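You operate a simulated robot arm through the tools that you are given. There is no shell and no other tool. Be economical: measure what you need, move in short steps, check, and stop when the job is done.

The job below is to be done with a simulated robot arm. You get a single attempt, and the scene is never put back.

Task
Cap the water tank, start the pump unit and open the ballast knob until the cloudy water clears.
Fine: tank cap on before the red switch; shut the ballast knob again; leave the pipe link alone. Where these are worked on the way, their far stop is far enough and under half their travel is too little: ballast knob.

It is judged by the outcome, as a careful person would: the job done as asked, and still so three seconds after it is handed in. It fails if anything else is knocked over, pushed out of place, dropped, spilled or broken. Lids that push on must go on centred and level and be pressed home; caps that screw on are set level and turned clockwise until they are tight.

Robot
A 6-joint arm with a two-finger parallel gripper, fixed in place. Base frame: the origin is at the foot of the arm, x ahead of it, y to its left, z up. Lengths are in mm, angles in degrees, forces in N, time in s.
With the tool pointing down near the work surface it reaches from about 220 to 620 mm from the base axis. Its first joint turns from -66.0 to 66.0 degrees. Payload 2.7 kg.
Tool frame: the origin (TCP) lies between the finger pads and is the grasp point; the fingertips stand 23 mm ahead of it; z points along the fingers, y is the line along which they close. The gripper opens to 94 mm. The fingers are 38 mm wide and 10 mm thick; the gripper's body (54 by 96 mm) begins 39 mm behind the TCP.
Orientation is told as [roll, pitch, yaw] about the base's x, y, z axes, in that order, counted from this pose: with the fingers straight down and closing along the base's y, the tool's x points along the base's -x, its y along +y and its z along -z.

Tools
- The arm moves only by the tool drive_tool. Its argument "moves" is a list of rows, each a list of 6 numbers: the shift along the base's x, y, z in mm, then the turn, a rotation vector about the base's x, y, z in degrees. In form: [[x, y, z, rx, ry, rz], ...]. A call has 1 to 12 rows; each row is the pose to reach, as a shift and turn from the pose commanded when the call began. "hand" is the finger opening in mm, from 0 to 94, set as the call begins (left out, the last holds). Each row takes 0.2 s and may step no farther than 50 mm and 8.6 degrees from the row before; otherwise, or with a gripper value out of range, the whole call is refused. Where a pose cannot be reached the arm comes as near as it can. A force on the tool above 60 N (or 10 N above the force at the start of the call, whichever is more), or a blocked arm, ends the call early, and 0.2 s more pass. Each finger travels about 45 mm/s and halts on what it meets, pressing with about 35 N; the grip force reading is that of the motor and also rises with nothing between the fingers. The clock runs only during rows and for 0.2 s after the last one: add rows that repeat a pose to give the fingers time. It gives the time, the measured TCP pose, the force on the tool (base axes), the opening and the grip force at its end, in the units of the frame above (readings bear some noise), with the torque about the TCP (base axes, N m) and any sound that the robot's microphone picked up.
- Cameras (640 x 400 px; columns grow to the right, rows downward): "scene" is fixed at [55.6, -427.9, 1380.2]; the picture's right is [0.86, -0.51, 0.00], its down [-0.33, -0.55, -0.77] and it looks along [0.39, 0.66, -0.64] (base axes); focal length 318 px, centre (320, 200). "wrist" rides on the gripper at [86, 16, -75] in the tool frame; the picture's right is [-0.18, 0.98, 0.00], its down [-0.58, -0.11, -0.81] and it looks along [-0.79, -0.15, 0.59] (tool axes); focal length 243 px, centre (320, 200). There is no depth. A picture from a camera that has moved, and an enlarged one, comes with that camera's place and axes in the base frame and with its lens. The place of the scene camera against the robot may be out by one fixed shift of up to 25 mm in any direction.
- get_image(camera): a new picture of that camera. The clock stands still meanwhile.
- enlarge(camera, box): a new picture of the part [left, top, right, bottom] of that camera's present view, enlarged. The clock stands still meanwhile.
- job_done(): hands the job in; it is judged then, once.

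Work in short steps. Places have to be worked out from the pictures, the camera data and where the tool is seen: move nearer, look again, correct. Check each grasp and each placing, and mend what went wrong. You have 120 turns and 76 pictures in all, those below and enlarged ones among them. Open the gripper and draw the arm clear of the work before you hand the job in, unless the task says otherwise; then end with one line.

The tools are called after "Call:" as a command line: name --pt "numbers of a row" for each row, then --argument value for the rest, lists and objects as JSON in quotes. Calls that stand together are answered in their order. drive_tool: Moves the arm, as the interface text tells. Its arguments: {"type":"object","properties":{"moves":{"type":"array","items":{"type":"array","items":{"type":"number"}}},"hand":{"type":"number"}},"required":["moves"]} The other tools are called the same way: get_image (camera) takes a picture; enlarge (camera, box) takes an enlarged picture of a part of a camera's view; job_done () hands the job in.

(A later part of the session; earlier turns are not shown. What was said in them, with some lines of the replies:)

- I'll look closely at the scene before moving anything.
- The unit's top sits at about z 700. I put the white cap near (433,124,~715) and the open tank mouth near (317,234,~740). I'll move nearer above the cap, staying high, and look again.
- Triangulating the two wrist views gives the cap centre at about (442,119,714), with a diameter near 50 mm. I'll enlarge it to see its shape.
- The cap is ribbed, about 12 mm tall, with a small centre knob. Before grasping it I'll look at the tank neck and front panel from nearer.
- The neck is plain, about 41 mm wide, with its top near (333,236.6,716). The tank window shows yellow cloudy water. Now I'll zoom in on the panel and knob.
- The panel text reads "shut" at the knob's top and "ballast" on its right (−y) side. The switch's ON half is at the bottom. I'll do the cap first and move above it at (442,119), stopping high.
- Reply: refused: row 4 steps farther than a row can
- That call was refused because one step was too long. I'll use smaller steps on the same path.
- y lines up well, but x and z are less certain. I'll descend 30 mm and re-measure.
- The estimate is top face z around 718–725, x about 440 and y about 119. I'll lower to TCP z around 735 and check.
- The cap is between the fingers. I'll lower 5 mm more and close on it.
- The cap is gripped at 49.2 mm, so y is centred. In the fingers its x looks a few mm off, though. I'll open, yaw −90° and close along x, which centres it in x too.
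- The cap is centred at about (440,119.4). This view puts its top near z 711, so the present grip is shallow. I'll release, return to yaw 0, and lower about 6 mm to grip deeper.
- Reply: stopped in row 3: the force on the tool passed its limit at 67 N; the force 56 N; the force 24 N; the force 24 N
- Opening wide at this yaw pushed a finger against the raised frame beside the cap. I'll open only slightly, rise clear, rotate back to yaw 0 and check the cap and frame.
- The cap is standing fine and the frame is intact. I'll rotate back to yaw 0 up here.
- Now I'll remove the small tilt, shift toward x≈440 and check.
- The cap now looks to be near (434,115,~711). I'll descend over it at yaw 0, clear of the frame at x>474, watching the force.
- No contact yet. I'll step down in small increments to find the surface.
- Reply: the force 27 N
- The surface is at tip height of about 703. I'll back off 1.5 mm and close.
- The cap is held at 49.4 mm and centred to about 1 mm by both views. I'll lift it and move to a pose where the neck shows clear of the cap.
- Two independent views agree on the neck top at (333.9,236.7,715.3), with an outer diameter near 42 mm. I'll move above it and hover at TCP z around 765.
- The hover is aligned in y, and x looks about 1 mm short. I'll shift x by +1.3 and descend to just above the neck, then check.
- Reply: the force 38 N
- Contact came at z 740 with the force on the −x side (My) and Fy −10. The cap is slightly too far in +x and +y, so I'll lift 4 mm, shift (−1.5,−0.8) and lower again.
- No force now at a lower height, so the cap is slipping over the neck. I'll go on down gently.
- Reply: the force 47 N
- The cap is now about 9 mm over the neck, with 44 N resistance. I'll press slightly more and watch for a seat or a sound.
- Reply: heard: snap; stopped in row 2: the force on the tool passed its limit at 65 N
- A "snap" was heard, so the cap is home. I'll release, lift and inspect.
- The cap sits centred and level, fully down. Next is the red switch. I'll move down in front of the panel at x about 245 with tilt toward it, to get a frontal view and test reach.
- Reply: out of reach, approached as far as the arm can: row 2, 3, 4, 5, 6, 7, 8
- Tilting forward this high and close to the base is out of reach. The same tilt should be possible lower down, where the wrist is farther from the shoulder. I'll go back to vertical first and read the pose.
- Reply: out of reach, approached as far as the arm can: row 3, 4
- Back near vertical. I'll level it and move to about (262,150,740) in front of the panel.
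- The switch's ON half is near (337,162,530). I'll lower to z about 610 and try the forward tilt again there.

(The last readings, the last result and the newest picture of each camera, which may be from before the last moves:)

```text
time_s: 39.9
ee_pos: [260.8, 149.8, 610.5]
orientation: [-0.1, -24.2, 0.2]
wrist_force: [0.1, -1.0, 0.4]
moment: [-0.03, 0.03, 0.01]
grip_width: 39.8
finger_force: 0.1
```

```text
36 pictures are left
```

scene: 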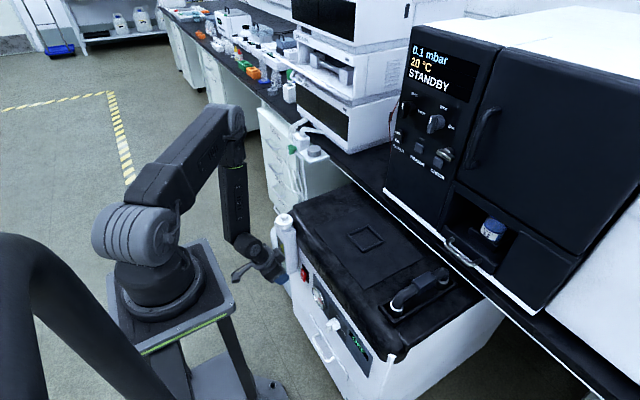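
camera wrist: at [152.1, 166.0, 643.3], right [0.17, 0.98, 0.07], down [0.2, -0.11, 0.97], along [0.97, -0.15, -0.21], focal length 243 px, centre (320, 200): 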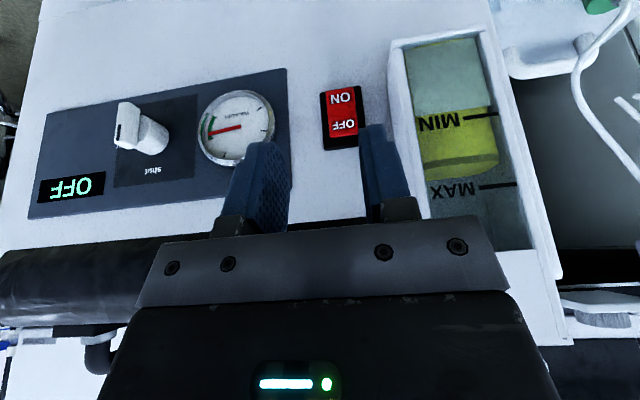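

That tilt is reachable and gives a clear frontal view. I'll tilt further to −45°, lower a little, and look closely at the switch and knob.

Call:
drive_tool --hand 0 --pt "0 0 -10 0 -8 0" --pt "0 0 -20 0 -16 0" --pt "0 0 -30 0 -21 0" --pt "0 0 -40 0 -21 0" --pt "0 0 -40 0 -21 0"

Call:
get_image --camera "wrist"

Call:
enlarge --camera "wrist" --box '[20, 60, 220, 210]'

```text
time_s: 41.1
ee_pos: [260.6, 149.7, 570.4]
orientation: [-0.2, -45.1, 0.2]
wrist_force: [-0.2, 0.4, -0.5]
moment: [0.01, 0.01, 0.01]
grip_width: 0.0
finger_force: 35.2
```

```text
35 pictures are left
camera wrist: at [147.8, 164.8, 560.6], right [0.13, 0.98, 0.13], down [-0.16, -0.11, 0.98], along [0.98, -0.15, 0.14], focal length 243 px, centre (320, 200)
```

wrist: 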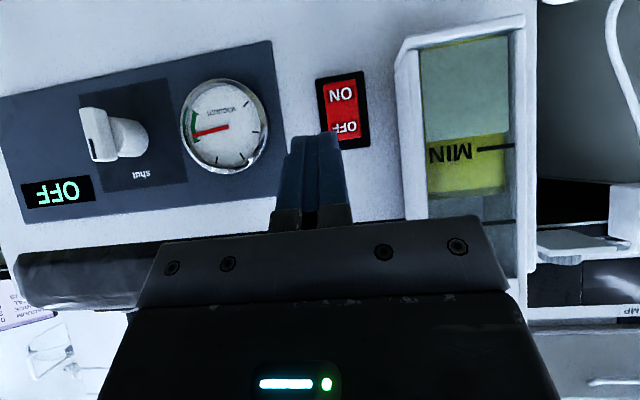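

```text
2.67 times, centred on (120, 135) of wrist
camera zoom: at [147.8, 164.8, 560.6], right [0.13, 0.98, 0.13], down [-0.16, -0.11, 0.98], along [0.98, -0.15, 0.14], focal length 647 px, centre (853, 373)
```

zoom: 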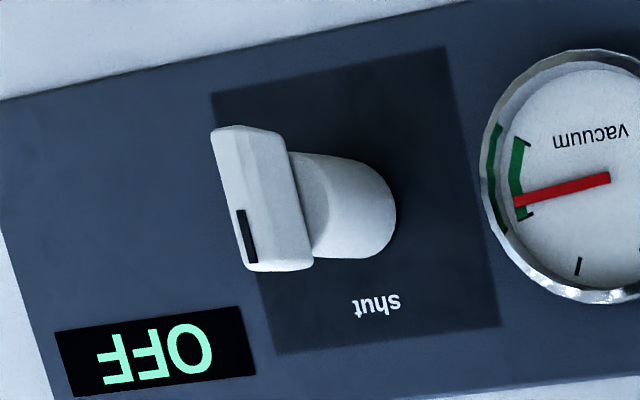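

Seen from the front, the bar handle points up at "shut", with its face near (328,−39,512). The switch ON half is near (350,162,509). I'll tilt to −60° to keep the gripper body clear of the tank and bring the closed fingertips in front of ON.

Call:
drive_tool --hand 0 --pt "0 2 -20 0 -5 0" --pt "0 5 -40 0 -10 0" --pt "0 5 -65 0 -15 0" --pt "15 5 -65 0 -15 0" --pt "30 5 -65 0 -15 0" --pt "30 5 -65 0 -15 0"

Call:
get_image --camera "wrist"

Call:
enlarge --camera "scene" --box '[200, 210, 360, 350]'

```text
time_s: 42.5
ee_pos: [289.2, 155.3, 505.7]
orientation: [-0.2, -60.2, 0.1]
wrist_force: [0.3, -0.2, -0.1]
moment: [-0.01, 0.02, 0.02]
grip_width: 0.1
finger_force: 34.8
```

```text
33 pictures are left
camera wrist: at [183.3, 169.7, 467.8], right [0.09, 0.98, 0.16], down [-0.41, -0.11, 0.91], along [0.91, -0.15, 0.39], focal length 243 px, centre (320, 200)
```

wrist: 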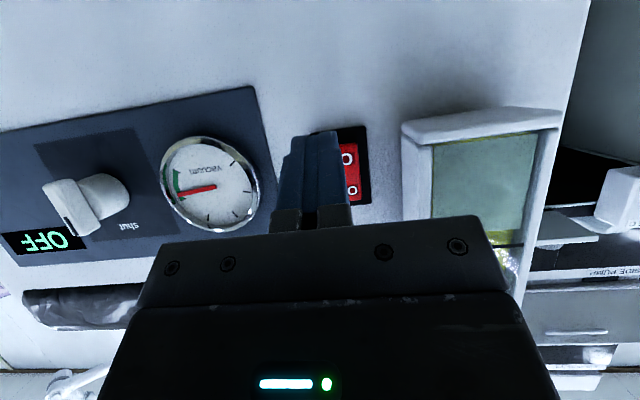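

```text
2.86 times, centred on (280, 280) of scene
camera zoom: at [55.6, -427.9, 1380.2], right [0.86, -0.51, 0.0], down [-0.33, -0.55, -0.77], along [0.39, 0.66, -0.64], focal length 908 px, centre (434, -29)
```

zoom: 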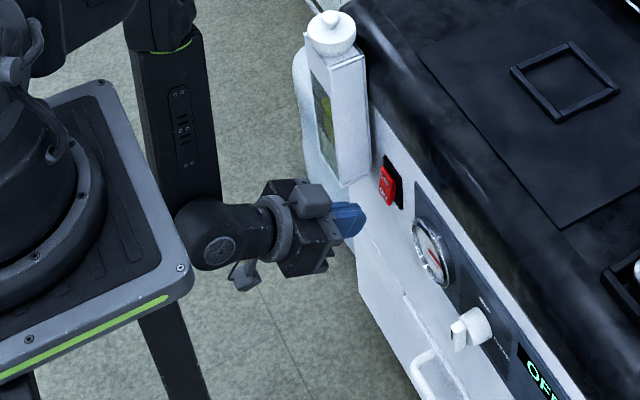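

The views agree on ON at z≈510 and x≈348, and the body stays short of the tank front. I'll advance the tip toward the lower part of ON, stopping just before contact.

Call:
drive_tool --hand 0 --pt "8 2 -3 0 0 0" --pt "16 2 -3 0 0 0" --pt "21 2 -3 0 0 0" --pt "24 2 -3 0 0 0"

Call:
enlarge --camera "wrist" --box '[250, 100, 450, 220]'

Call:
enlarge --camera "scene" --box '[270, 220, 350, 290]'

```text
time_s: 43.5
ee_pos: [316.3, 156.1, 502.5]
orientation: [-0.4, -60.0, 0.2]
wrist_force: [0.1, 0.3, 0.6]
moment: [0.02, 0.01, -0.03]
grip_width: 0.0
finger_force: 35.3
```

```text
3.20 times, centred on (350, 160) of wrist
camera zoom: at [208.4, 172.0, 465.4], right [0.09, 0.98, 0.16], down [-0.41, -0.11, 0.91], along [0.91, -0.15, 0.39], focal length 776 px, centre (224, 328)
```

zoom: 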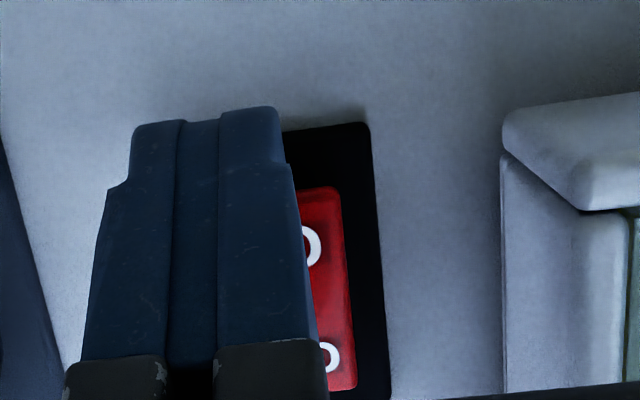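

```text
5.71 times, centred on (310, 255) of scene
camera zoom: at [55.5, -427.9, 1380.2], right [0.86, -0.51, 0.0], down [-0.33, -0.55, -0.77], along [0.39, 0.66, -0.64], focal length 1816 px, centre (377, -114)
```

zoom: 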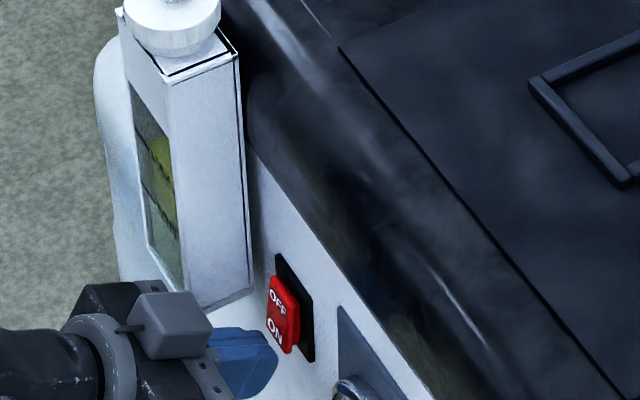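

The fingertip overlaps most of the ON half and is a few mm from it. Pressing now in small steps.

Call:
drive_tool --hand 0 --pt "2 1 0 0 0 0" --pt "4 1 0 0 0 0" --pt "6 1 0 0 0 0" --pt "8 1 0 0 0 0"

```text
time_s: 44.6
ee_pos: [318.7, 155.3, 500.0]
orientation: [-1.2, -59.5, 1.4]
wrist_force: [-6.8, 1.8, 2.4]
moment: [-0.03, -0.09, 0.01]
grip_width: 0.0
finger_force: 34.8
stopped in row 4: the force on the tool passed its limit at 62 N (the readings are from after the stop); the commanded pose is now the measured one
```

Call:
drive_tool --pt "-15 0 0 0 0 0" --pt "-30 -4 0 0 0 0" --pt "-45 -8 0 1.2 -0.5 -1.4" --pt "-45 -8 0 1.2 -0.5 -1.4"

Call:
get_image --camera "wrist"

Call:
enlarge --camera "scene" --box '[280, 240, 400, 380]'

```text
time_s: 45.6
ee_pos: [274.6, 147.5, 500.9]
orientation: [1.3, -60.0, -2.2]
wrist_force: [0.0, -0.2, 0.5]
moment: [0.02, 0.01, -0.04]
grip_width: 0.0
finger_force: 35.5
```

```text
29 pictures are left
camera wrist: at [167.9, 165.2, 463.2], right [0.11, 0.98, 0.17], down [-0.41, -0.11, 0.9], along [0.9, -0.17, 0.39], focal length 243 px, centre (320, 200)
```

wrist: 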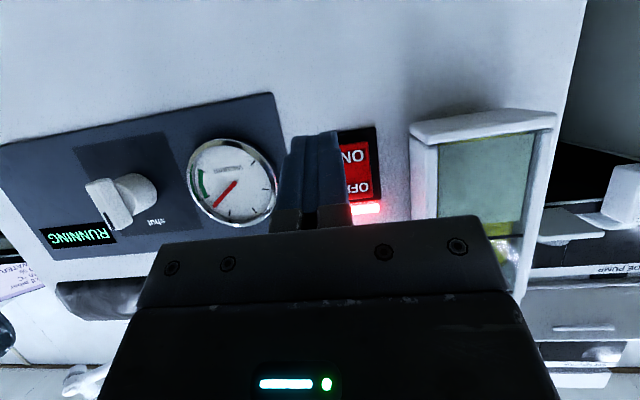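

```text
2.86 times, centred on (340, 310) of scene
camera zoom: at [55.5, -427.9, 1380.2], right [0.86, -0.51, 0.0], down [-0.33, -0.55, -0.77], along [0.39, 0.66, -0.64], focal length 908 px, centre (263, -114)
```

zoom: 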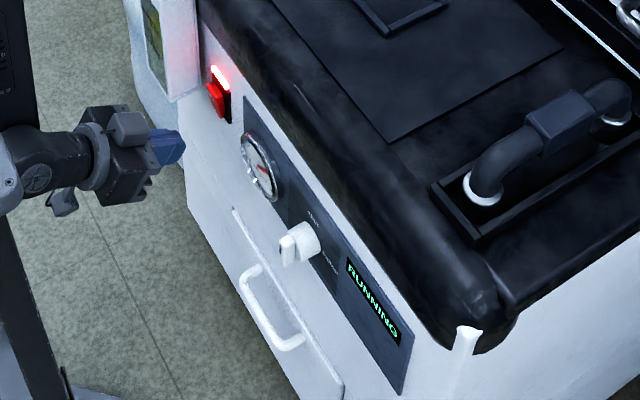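

The pump now shows RUNNING and the switch is lit. Next is the knob, whose bar front I place near (328,−47,512). I'll move sideways in front of it and open the fingers.

Call:
drive_tool --hand 60 --pt "4 -40 5 -0.6 0 1.1" --pt "6 -85 12 -0.6 0 1.1" --pt "6 -130 22 -0.6 0 1.1" --pt "6 -170 30 -0.6 0 1.1" --pt "6 -194 32 -0.6 0 1.1" --pt "6 -194 32 -0.6 0 1.1"

Call:
get_image --camera "wrist"

Call:
get_image --camera "scene"

```text
time_s: 47.0
ee_pos: [280.8, -43.5, 534.4]
orientation: [0.0, -60.3, -0.1]
wrist_force: [-0.6, -0.1, 0.5]
moment: [-0.02, 0.01, -0.01]
grip_width: 60.2
finger_force: 0.1
```

```text
27 pictures are left
camera wrist: at [173.7, -29.6, 496.0], right [0.09, 0.98, 0.16], down [-0.41, -0.11, 0.91], along [0.91, -0.15, 0.39], focal length 243 px, centre (320, 200)
```

wrist: 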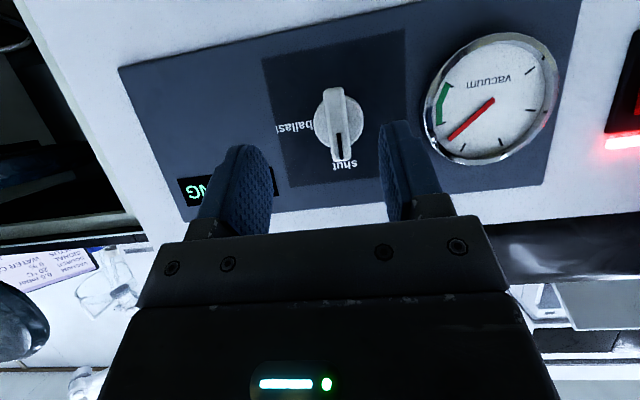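

```text
26 pictures are left
```

scene: 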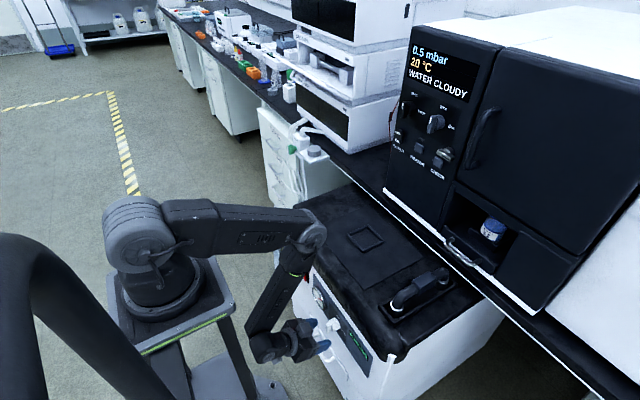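

The display reads WATER CLOUDY. From the front, the bar is about 40×9 mm, centred near (319,−34.5,513), with "ballast" to its right. I'll align on that axis and approach with the fingers open.

Call:
drive_tool --hand 50 --pt "0 5 -12 0 0 0" --pt "0 9 -21 0 0 0" --pt "10 9 -21 0 0 0" --pt "16 9 -21 0 0 0" --pt "16 9 -21 0 0 0"

Call:
enlarge --camera "wrist" --box '[180, 60, 460, 240]'

Call:
enlarge --camera "scene" --box '[270, 280, 380, 380]'

```text
time_s: 48.2
ee_pos: [297.3, -36.3, 511.3]
orientation: [0.2, -60.1, -0.1]
wrist_force: [0.4, -0.1, -0.1]
moment: [-0.05, 0.01, 0.01]
grip_width: 50.2
finger_force: 0.2
```

```text
2.22 times, centred on (320, 150) of wrist
camera zoom: at [190.3, -21.0, 473.3], right [0.09, 0.98, 0.16], down [-0.41, -0.11, 0.91], along [0.91, -0.15, 0.39], focal length 539 px, centre (320, 311)
```

zoom: 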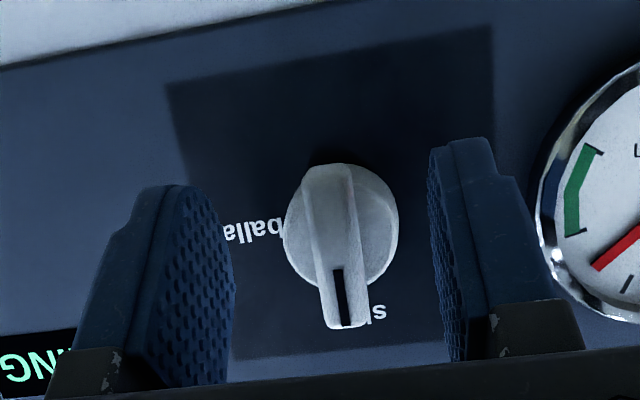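

```text
4.00 times, centred on (325, 330) of scene
camera zoom: at [55.6, -427.9, 1380.2], right [0.86, -0.51, 0.0], down [-0.33, -0.55, -0.77], along [0.39, 0.66, -0.64], focal length 1271 px, centre (300, -320)
```

zoom: 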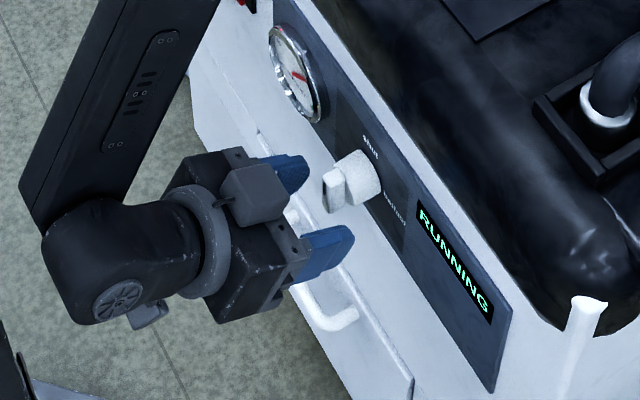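

Aligned: the bar is mid-way between the fingers, centred near (319,−35,512). I'll advance 6 mm, close and check the grip.

Call:
drive_tool --pt "3 0.5 0 0 0 0" --pt "6 0.5 1 0 0 0" --pt "6 0.5 1 0 0 0"

Call:
drive_tool --hand 0 --pt "0 0 0 0 0 0" --pt "0 0 0 0 0 0" --pt "0 0 0 0 0 0" --pt "0 0 0 0 0 0" --pt "0 0 0 0 0 0"

Call:
enlarge --camera "wrist" --box '[180, 60, 460, 240]'

```text
time_s: 49.0
ee_pos: [303.7, -36.1, 513.6]
orientation: [0.2, -60.1, -0.1]
wrist_force: [0.4, -0.1, -0.2]
moment: [-0.02, 0.02, 0.0]
grip_width: 50.2
finger_force: 0.1
```

```text
time_s: 50.2
ee_pos: [302.9, -34.6, 513.0]
orientation: [0.2, -60.1, 0.0]
wrist_force: [-3.1, 19.7, 3.7]
moment: [-0.02, -0.16, 0.23]
grip_width: 11.9
finger_force: 45.0
```

```text
2.22 times, centred on (320, 150) of wrist
camera zoom: at [195.8, -20.0, 475.0], right [0.09, 0.98, 0.16], down [-0.41, -0.11, 0.91], along [0.91, -0.15, 0.39], focal length 539 px, centre (320, 311)
```

zoom: 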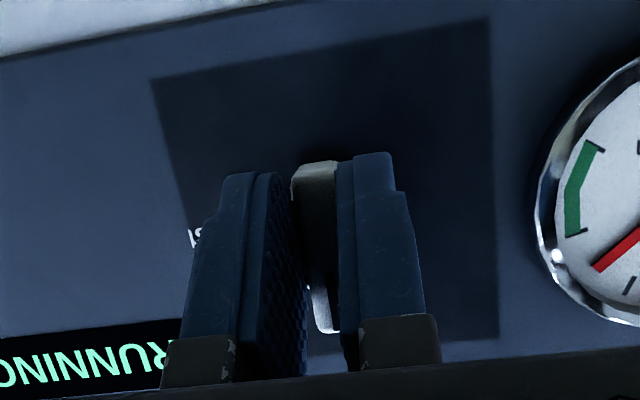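

The bar is gripped at 11.9 mm, with a small side load that means the axis is slightly to +y. I'll shift +0.7 and turn clockwise (+x rotation) 30° as a test.

Call:
drive_tool --hand 0 --pt "0 0.7 0 0 0 0" --pt "0 0.7 0 7.5 0 0" --pt "0 0.7 0 15 0 0" --pt "0 0.7 0 22.5 0 0" --pt "0 0.7 0 30 0 0" --pt "0 0.7 0 30 0 0"

Call:
get_image --camera "wrist"

```text
time_s: 51.6
ee_pos: [302.6, -34.5, 514.0]
orientation: [49.7, -48.6, -41.2]
wrist_force: [6.1, 22.2, 13.7]
moment: [-0.05, 0.82, 0.64]
grip_width: 12.0
finger_force: 45.4
```

```text
22 pictures are left
camera wrist: at [195.8, -2.3, 488.2], right [0.09, 0.77, 0.63], down [-0.41, -0.55, 0.73], along [0.91, -0.32, 0.27], focal length 243 px, centre (320, 200)
```

wrist: 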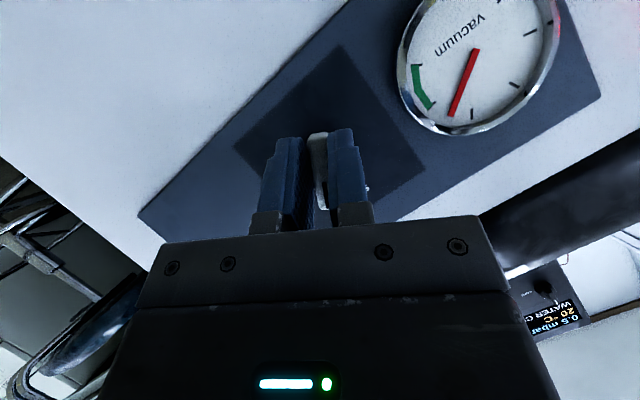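

The bar turns with the gripper. The load lies along the closing direction, so I'll add about 1 mm of centring and continue to 60°.

Call:
drive_tool --hand 0 --pt "0 0.9 0.5 0 0 0" --pt "0 0.9 0.6 7.5 0 0" --pt "0 0.8 0.8 15 0 0" --pt "0 0.7 0.9 22.5 0 0" --pt "0 0.5 1 30 0 0" --pt "0 0.5 1 30 0 0"

```text
time_s: 53.0
ee_pos: [303.0, -33.4, 513.9]
orientation: [73.7, -25.5, -56.0]
wrist_force: [22.3, 26.8, -23.3]
moment: [0.03, 0.33, 0.55]
grip_width: 11.5
finger_force: 44.4
```

The load is now along the bar, so I'll comply by about 1 mm in that direction and continue toward 90°.

Call:
drive_tool --hand 0 --pt "0.5 1 -0.9 0 0 0" --pt "0.5 1 -0.9 7.5 0 0" --pt "0.5 1 -0.9 15 0 0" --pt "0.5 1 -0.9 22.5 0 0" --pt "0.5 1 -0.9 22.5 0 0"

Call:
enlarge --camera "scene" --box '[270, 270, 390, 380]'

```text
time_s: 53.6
ee_pos: [300.7, -36.7, 515.6]
orientation: [75.2, -21.7, -57.0]
wrist_force: [4.6, -1.5, -10.3]
moment: [-0.01, -0.22, 0.63]
grip_width: 12.0
finger_force: 44.9
out of reach, approached as far as the arm can: row 2
stopped in row 2: the force on the tool passed its limit at 66 N (the readings are from after the stop); the commanded pose is now the measured one
```

```text
3.64 times, centred on (330, 325) of scene
camera zoom: at [55.7, -427.9, 1380.2], right [0.86, -0.51, 0.0], down [-0.33, -0.55, -0.77], along [0.39, 0.66, -0.64], focal length 1156 px, centre (284, -254)
```

zoom: 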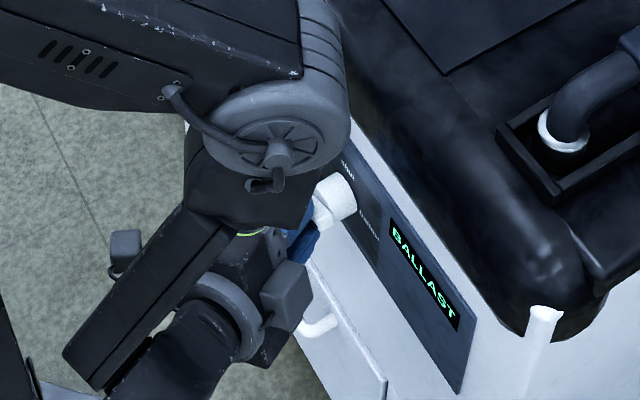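

The display now says BALLAST, so the valve is open at roughly 65° and the arm is at a reach limit here. I'll wait a moment and read the freeze-dryer display.

Call:
drive_tool --hand 0 --pt "0 0 0 0 0 0" --pt "0 0 0 0 0 0" --pt "0 0 0 0 0 0" --pt "0 0 0 0 0 0" --pt "0 0 0 0 0 0" --pt "0 0 0 0 0 0" --pt "0 0 0 0 0 0" --pt "0 0 0 0 0 0" --pt "0 0 0 0 0 0" --pt "0 0 0 0 0 0" --pt "0 0 0 0 0 0" --pt "0 0 0 0 0 0"

Call:
get_image --camera "scene"

```text
time_s: 56.2
ee_pos: [301.5, -36.4, 516.0]
orientation: [75.3, -21.5, -57.3]
wrist_force: [8.9, -6.2, -24.0]
moment: [-0.04, -0.24, -0.29]
grip_width: 11.9
finger_force: 45.0
```

```text
20 pictures are left
```

scene: 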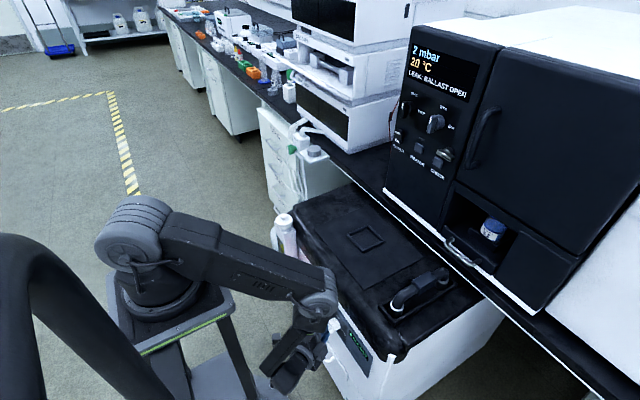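

Call:
enlarge --camera "scene" --box '[400, 40, 480, 110]'

Call:
enlarge --camera "scene" --box '[260, 200, 320, 270]'

```text
5.71 times, centred on (440, 75) of scene
camera zoom: at [55.9, -428.0, 1380.2], right [0.86, -0.51, 0.0], down [-0.33, -0.55, -0.77], along [0.39, 0.66, -0.64], focal length 1816 px, centre (-366, 914)
```

zoom: 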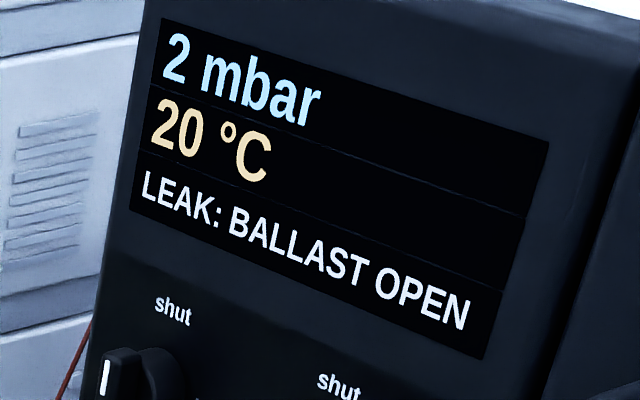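

```text
5.71 times, centred on (290, 235) of scene
camera zoom: at [55.9, -428.0, 1380.2], right [0.86, -0.51, 0.0], down [-0.33, -0.55, -0.77], along [0.39, 0.66, -0.64], focal length 1816 px, centre (491, 0)
```

zoom: 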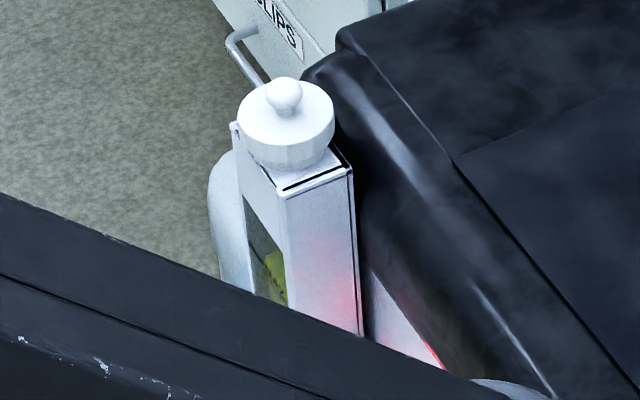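

The knob is about 64° open (past half travel) and the ballast registers on both displays. The water still looks yellowish, so I'll keep it open and wait.

Call:
drive_tool --hand 0 --pt "0 0 0 0 0 0" --pt "0 0 0 0 0 0" --pt "0 0 0 0 0 0" --pt "0 0 0 0 0 0" --pt "0 0 0 0 0 0" --pt "0 0 0 0 0 0" --pt "0 0 0 0 0 0" --pt "0 0 0 0 0 0" --pt "0 0 0 0 0 0" --pt "0 0 0 0 0 0" --pt "0 0 0 0 0 0" --pt "0 0 0 0 0 0"

Call:
drive_tool --hand 0 --pt "0 0 0 0 0 0" --pt "0 0 0 0 0 0" --pt "0 0 0 0 0 0" --pt "0 0 0 0 0 0" --pt "0 0 0 0 0 0" --pt "0 0 0 0 0 0" --pt "0 0 0 0 0 0" --pt "0 0 0 0 0 0" --pt "0 0 0 0 0 0" --pt "0 0 0 0 0 0" --pt "0 0 0 0 0 0" --pt "0 0 0 0 0 0"

Call:
enlarge --camera "scene" --box '[265, 230, 305, 260]'

Call:
get_image --camera "wrist"

```text
time_s: 58.8
ee_pos: [300.6, -35.7, 515.9]
orientation: [75.2, -21.5, -57.3]
wrist_force: [5.8, -9.2, -21.6]
moment: [-0.04, -0.21, -0.32]
grip_width: 11.5
finger_force: 45.1
```

```text
time_s: 61.4
ee_pos: [301.0, -36.0, 516.5]
orientation: [75.2, -21.6, -57.3]
wrist_force: [3.5, -8.4, -22.4]
moment: [-0.02, -0.27, -0.28]
grip_width: 11.8
finger_force: 45.4
```

```text
13.33 times, centred on (285, 245) of scene
camera zoom: at [55.8, -428.0, 1380.2], right [0.86, -0.51, 0.0], down [-0.33, -0.55, -0.77], along [0.39, 0.66, -0.64], focal length 4238 px, centre (787, -400)
```

zoom: 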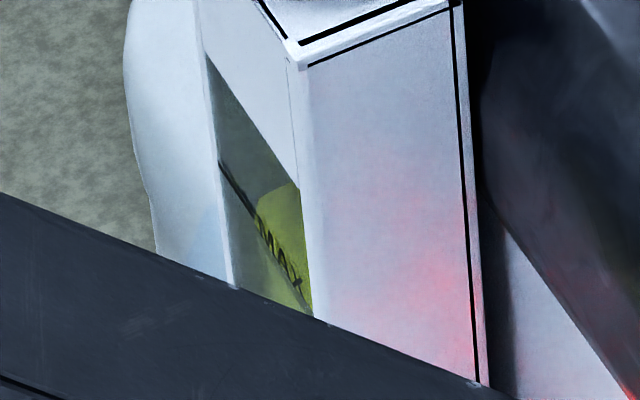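

```text
16 pictures are left
camera wrist: at [194.4, 4.9, 516.2], right [0.11, 0.29, 0.95], down [-0.41, -0.86, 0.31], along [0.91, -0.42, 0.02], focal length 243 px, centre (320, 200)
```

wrist: 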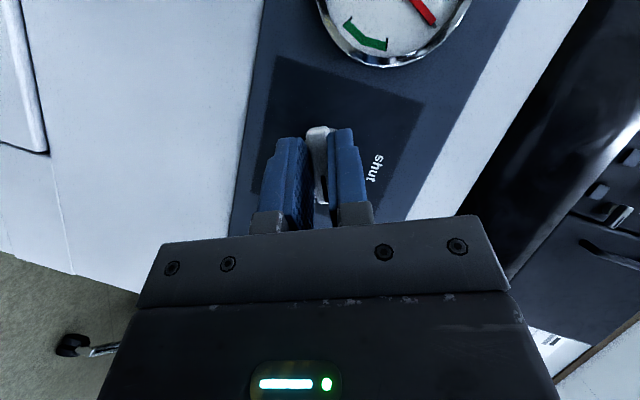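

Still yellow in the window, so I'll wait longer.

Call:
drive_tool --pt "0 0 0 0 0 0" --pt "0 0 0 0 0 0" --pt "0 0 0 0 0 0" --pt "0 0 0 0 0 0" --pt "0 0 0 0 0 0" --pt "0 0 0 0 0 0" --pt "0 0 0 0 0 0" --pt "0 0 0 0 0 0" --pt "0 0 0 0 0 0" --pt "0 0 0 0 0 0" --pt "0 0 0 0 0 0" --pt "0 0 0 0 0 0"

Call:
drive_tool --pt "0 0 0 0 0 0" --pt "0 0 0 0 0 0" --pt "0 0 0 0 0 0" --pt "0 0 0 0 0 0" --pt "0 0 0 0 0 0" --pt "0 0 0 0 0 0" --pt "0 0 0 0 0 0" --pt "0 0 0 0 0 0" --pt "0 0 0 0 0 0" --pt "0 0 0 0 0 0" --pt "0 0 0 0 0 0" --pt "0 0 0 0 0 0"

Call:
drive_tool --pt "0 0 0 0 0 0" --pt "0 0 0 0 0 0" --pt "0 0 0 0 0 0" --pt "0 0 0 0 0 0" --pt "0 0 0 0 0 0" --pt "0 0 0 0 0 0" --pt "0 0 0 0 0 0" --pt "0 0 0 0 0 0" --pt "0 0 0 0 0 0" --pt "0 0 0 0 0 0" --pt "0 0 0 0 0 0" --pt "0 0 0 0 0 0"

Call:
enlarge --camera "scene" --box '[265, 230, 305, 260]'

```text
time_s: 64.0
ee_pos: [300.4, -36.1, 516.4]
orientation: [75.3, -21.6, -57.2]
wrist_force: [2.3, -7.9, -23.1]
moment: [-0.06, -0.28, -0.43]
grip_width: 12.0
finger_force: 44.7
```

```text
time_s: 66.6
ee_pos: [301.7, -36.9, 516.4]
orientation: [75.2, -21.7, -57.2]
wrist_force: [3.0, -8.3, -22.6]
moment: [-0.05, -0.18, -0.3]
grip_width: 11.7
finger_force: 45.1
```

```text
time_s: 69.2
ee_pos: [300.9, -36.8, 515.3]
orientation: [75.2, -21.7, -57.2]
wrist_force: [2.2, -8.9, -23.3]
moment: [-0.05, -0.14, -0.26]
grip_width: 11.8
finger_force: 45.1
```

```text
13.33 times, centred on (285, 245) of scene
camera zoom: at [55.8, -428.0, 1380.2], right [0.86, -0.51, 0.0], down [-0.33, -0.55, -0.77], along [0.39, 0.66, -0.64], focal length 4238 px, centre (787, -400)
```

zoom: 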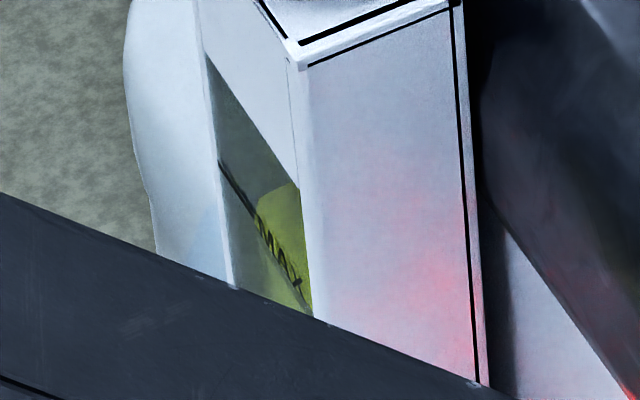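

The window view is unchanged. I'll read the display again.

Call:
enlarge --camera "scene" --box '[400, 40, 480, 110]'

```text
5.71 times, centred on (440, 75) of scene
camera zoom: at [55.8, -428.0, 1380.2], right [0.86, -0.51, 0.0], down [-0.33, -0.55, -0.77], along [0.39, 0.66, -0.64], focal length 1816 px, centre (-366, 914)
```

zoom: 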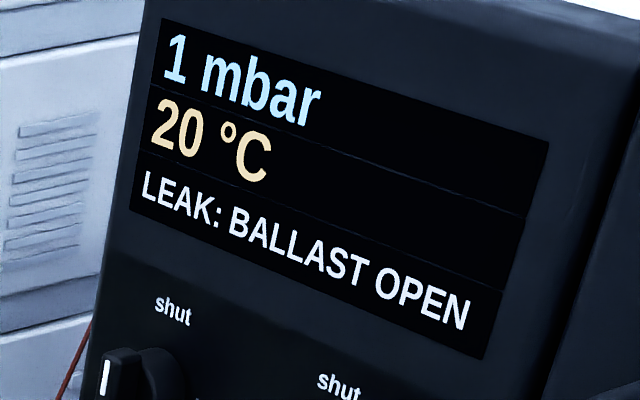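

Pressure has fallen from 2 to 1 mbar with ballast open, which suggests it's clearing. I'll give it about 10 s more before shutting.

Call:
drive_tool --pt "0 0 0 0 0 0" --pt "0 0 0 0 0 0" --pt "0 0 0 0 0 0" --pt "0 0 0 0 0 0" --pt "0 0 0 0 0 0" --pt "0 0 0 0 0 0" --pt "0 0 0 0 0 0" --pt "0 0 0 0 0 0" --pt "0 0 0 0 0 0" --pt "0 0 0 0 0 0" --pt "0 0 0 0 0 0" --pt "0 0 0 0 0 0"

Call:
drive_tool --pt "0 0 0 0 0 0" --pt "0 0 0 0 0 0" --pt "0 0 0 0 0 0" --pt "0 0 0 0 0 0" --pt "0 0 0 0 0 0" --pt "0 0 0 0 0 0" --pt "0 0 0 0 0 0" --pt "0 0 0 0 0 0" --pt "0 0 0 0 0 0" --pt "0 0 0 0 0 0" --pt "0 0 0 0 0 0" --pt "0 0 0 0 0 0"

Call:
drive_tool --pt "0 0 0 0 0 0" --pt "0 0 0 0 0 0" --pt "0 0 0 0 0 0" --pt "0 0 0 0 0 0" --pt "0 0 0 0 0 0" --pt "0 0 0 0 0 0" --pt "0 0 0 0 0 0" --pt "0 0 0 0 0 0" --pt "0 0 0 0 0 0" --pt "0 0 0 0 0 0" --pt "0 0 0 0 0 0" --pt "0 0 0 0 0 0"

Call:
drive_tool --pt "0 0 0 0 0 0" --pt "0 0 0 0 0 0" --pt "0 0 0 0 0 0" --pt "0 0 0 0 0 0" --pt "0 0 0 0 0 0" --pt "0 0 0 0 0 0" --pt "0 0 0 0 0 0" --pt "0 0 0 0 0 0" --pt "0 0 0 0 0 0" --pt "0 0 0 0 0 0" --pt "0 0 0 0 0 0" --pt "0 0 0 0 0 0"

Call:
get_image --camera "scene"

```text
time_s: 71.8
ee_pos: [300.7, -36.1, 517.1]
orientation: [75.2, -21.6, -57.2]
wrist_force: [2.5, -9.2, -22.8]
moment: [-0.07, -0.09, -0.22]
grip_width: 12.0
finger_force: 45.6
```

```text
time_s: 74.4
ee_pos: [301.5, -37.1, 516.5]
orientation: [75.4, -21.6, -57.1]
wrist_force: [2.6, -8.4, -22.9]
moment: [-0.02, -0.28, -0.4]
grip_width: 11.8
finger_force: 44.8
```

```text
time_s: 77.0
ee_pos: [301.5, -36.2, 516.1]
orientation: [75.3, -21.7, -57.3]
wrist_force: [3.0, -8.7, -23.0]
moment: [-0.05, -0.26, -0.35]
grip_width: 11.9
finger_force: 44.8
```

```text
time_s: 79.6
ee_pos: [301.0, -36.0, 516.3]
orientation: [75.3, -21.6, -57.1]
wrist_force: [2.9, -9.4, -22.8]
moment: [-0.04, -0.23, -0.33]
grip_width: 11.7
finger_force: 44.6
```

```text
13 pictures are left
```

scene: 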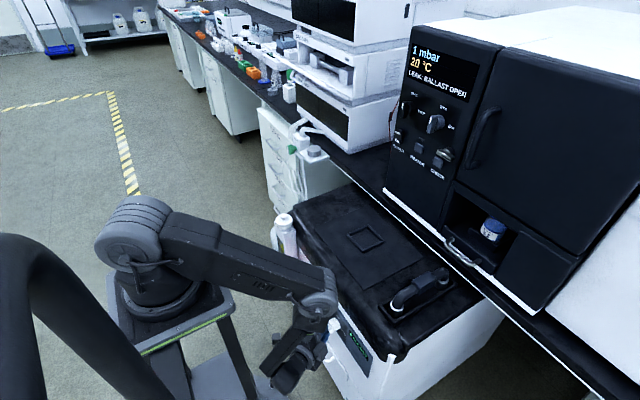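

Steady. Now I'll shut the knob by turning back about −64°, easing the TCP back onto the axis in two stages.

Call:
drive_tool --hand 0 --pt "0.5 0.5 -1 0 0 0" --pt "0.7 1 -1.5 -7.5 0 0" --pt "1 1.4 -2 -15 0 0" --pt "1 1.8 -2.3 -22.5 0 0" --pt "1 2 -2.5 -30 0 0" --pt "1 2 -2.5 -30 0 0"

```text
time_s: 81.0
ee_pos: [301.8, -35.5, 514.4]
orientation: [52.9, -45.5, -44.7]
wrist_force: [-17.3, -22.7, 28.6]
moment: [-0.02, -0.85, 0.04]
grip_width: 11.9
finger_force: 45.3
```

I'll comply with the along-bar load and continue turning to shut.

Call:
drive_tool --hand 0 --pt "-0.5 -0.7 1 0 0 0" --pt "-0.5 -0.5 1 -7.5 0 0" --pt "-0.5 -0.2 0.8 -15 0 0" --pt "-0.5 0 0.6 -22.5 0 0" --pt "-0.5 0.2 0.5 -30 0 0" --pt "-0.5 0.2 0.5 -34.5 0 0" --pt "-0.5 0.2 0.5 -36.5 0 0"

Call:
enlarge --camera "scene" --box '[270, 270, 390, 380]'

```text
time_s: 82.6
ee_pos: [301.7, -35.6, 516.0]
orientation: [-4.8, -59.7, 2.7]
wrist_force: [0.1, -25.2, 13.6]
moment: [1.44, 0.57, -0.38]
grip_width: 12.2
finger_force: 45.4
```

```text
3.64 times, centred on (330, 325) of scene
camera zoom: at [55.4, -428.2, 1380.1], right [0.86, -0.51, 0.0], down [-0.33, -0.55, -0.77], along [0.39, 0.66, -0.64], focal length 1156 px, centre (284, -254)
```

zoom: 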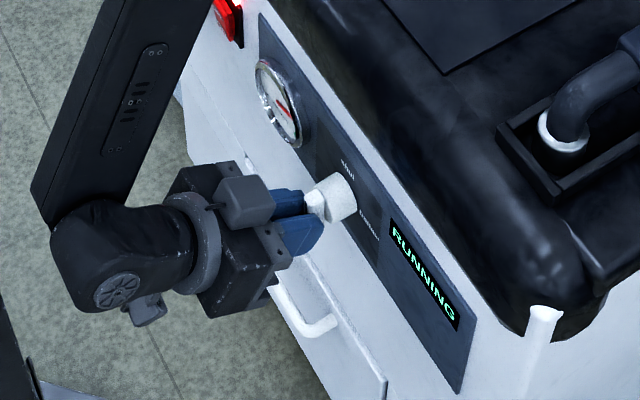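

RUNNING is back and a torque of 1.44 N·m shows the knob is against its shut stop. I'll release, back straight out and check knob, tank and display.

Call:
drive_tool --hand 50 --pt "0 0 0 0 0 0" --pt "0 0 0 0 0 0" --pt "0 0 0 0 0 0" --pt "-10 0 0 0 0 0" --pt "-25 0 5 0 0 0" --pt "-25 0 10 0 0 0"

Call:
get_image --camera "wrist"

Call:
enlarge --camera "scene" --box '[400, 40, 480, 110]'

```text
time_s: 84.0
ee_pos: [277.8, -34.2, 524.6]
orientation: [-4.8, -59.6, 2.8]
wrist_force: [0.3, -0.4, 0.1]
moment: [-0.01, 0.01, -0.02]
grip_width: 49.8
finger_force: 0.1
```

```text
11 pictures are left
camera wrist: at [170.4, -18.4, 485.7], right [0.11, 0.99, 0.12], down [-0.41, -0.06, 0.91], along [0.91, -0.15, 0.39], focal length 243 px, centre (320, 200)
```

wrist: 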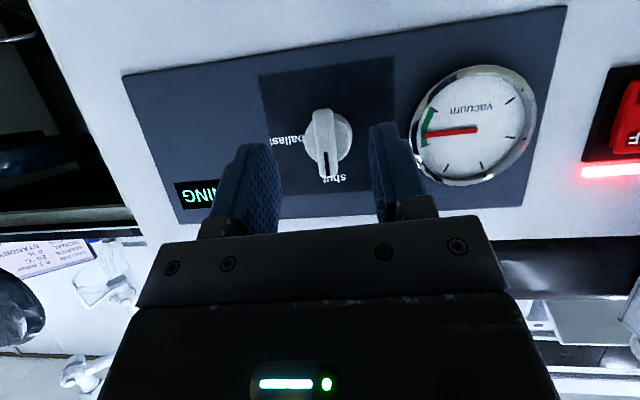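

```text
5.71 times, centred on (440, 75) of scene
camera zoom: at [55.5, -427.9, 1380.2], right [0.86, -0.51, 0.0], down [-0.33, -0.55, -0.77], along [0.39, 0.66, -0.64], focal length 1816 px, centre (-366, 914)
```

zoom: 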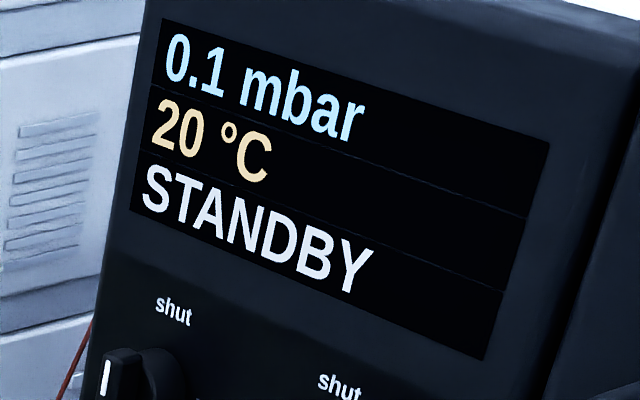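

The WATER CLOUDY message is gone (0.1 mbar, STANDBY), the knob mark is back at "shut", and the pump is running. I'll draw the arm clear: back, untilt and up.

Call:
drive_tool --pt "-10 0 20 0 8 0" --pt "-15 0 50 0 16 0" --pt "-18 0 85 0 24 0" --pt "-18 0 120 0 32 0" --pt "-18 0 155 0 40 0" --pt "-18 0 190 0 48 0" --pt "-18 0 225 0 56 0" --pt "-18 0 260 0 60 0" --pt "-18 0 300 0 60 0" --pt "-18 0 340 0 60 0" --pt "-18 0 340 0 60 0"

Call:
get_image --camera "scene"

Call:
enlarge --camera "scene" --box '[260, 190, 400, 340]'

```text
time_s: 86.4
ee_pos: [259.9, -31.6, 865.5]
orientation: [-2.2, 0.3, 1.5]
wrist_force: [0.0, 0.1, 0.6]
moment: [0.03, -0.04, -0.01]
grip_width: 49.9
finger_force: 0.1
out of reach, approached as far as the arm can: row 8, 9
```

```text
9 pictures are left
```

scene: 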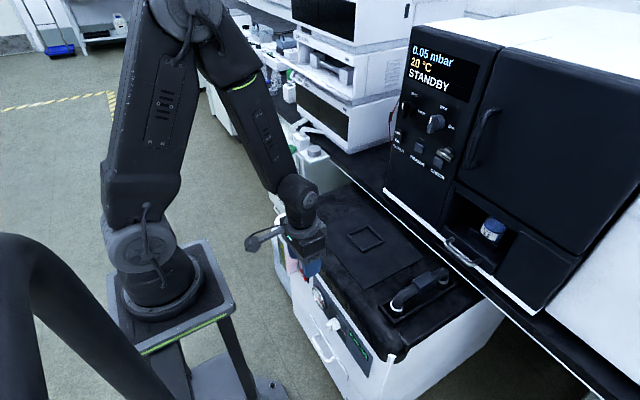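

```text
2.67 times, centred on (330, 265) of scene
camera zoom: at [55.5, -427.9, 1380.2], right [0.86, -0.51, 0.0], down [-0.33, -0.55, -0.77], along [0.39, 0.66, -0.64], focal length 848 px, centre (293, 27)
```

zoom: 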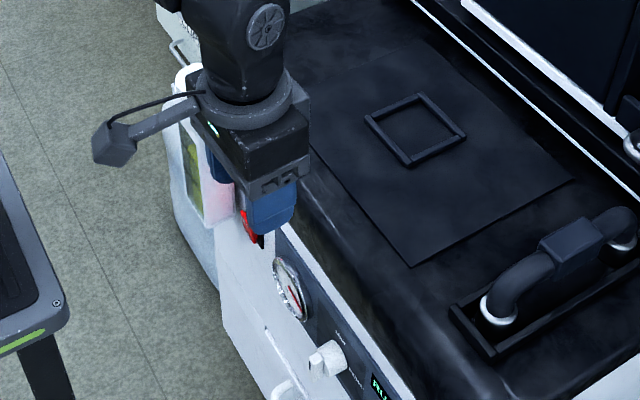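

Pressure is at 0.05 mbar, STANDBY. I'll raise the arm clear and take one last look at tank and knob.

Call:
drive_tool --hand 94 --pt "0 30 30 0 0 0" --pt "0 65 60 0 0 0" --pt "0 105 80 0 0 0" --pt "0 150 90 0 0 0" --pt "0 190 100 0 0 0" --pt "0 190 100 0 0 0"

Call:
enlarge --camera "wrist" --box '[160, 0, 420, 180]'

```text
time_s: 87.8
ee_pos: [257.1, 156.5, 963.7]
orientation: [-2.2, 0.3, 1.4]
wrist_force: [0.2, -0.6, 0.5]
moment: [0.02, -0.02, -0.01]
grip_width: 94.2
finger_force: 0.1
```

```text
2.22 times, centred on (290, 90) of wrist
camera zoom: at [171.4, 172.9, 1037.8], right [0.16, 0.99, -0.04], down [0.59, -0.06, 0.81], along [0.79, -0.15, -0.59], focal length 539 px, centre (387, 444)
```

zoom: 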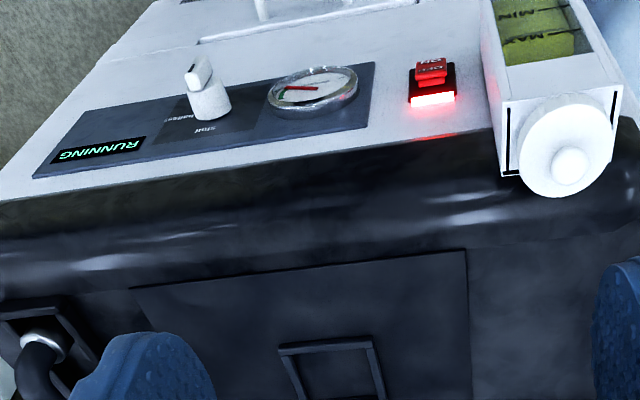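

Everything checks out: cap on, switch on, pump RUNNING, knob shut, pipe link untouched, and no cloudy warning on the display. The arm is clear and open, so I'm handing in.

Call:
job_done

```text
The job is handed in.
```

The tank cap is pressed home, the pump is running, and the ballast knob was opened about 64° (arm's reach limit, short of its far stop) until the WATER CLOUDY warning cleared, then shut again. The window still looked yellow, so I judged clearing by the display (STANDBY, 0.05 mbar); one finger bumped the raised frame by the cap, with no damage seen, and the pipe link was not touched.
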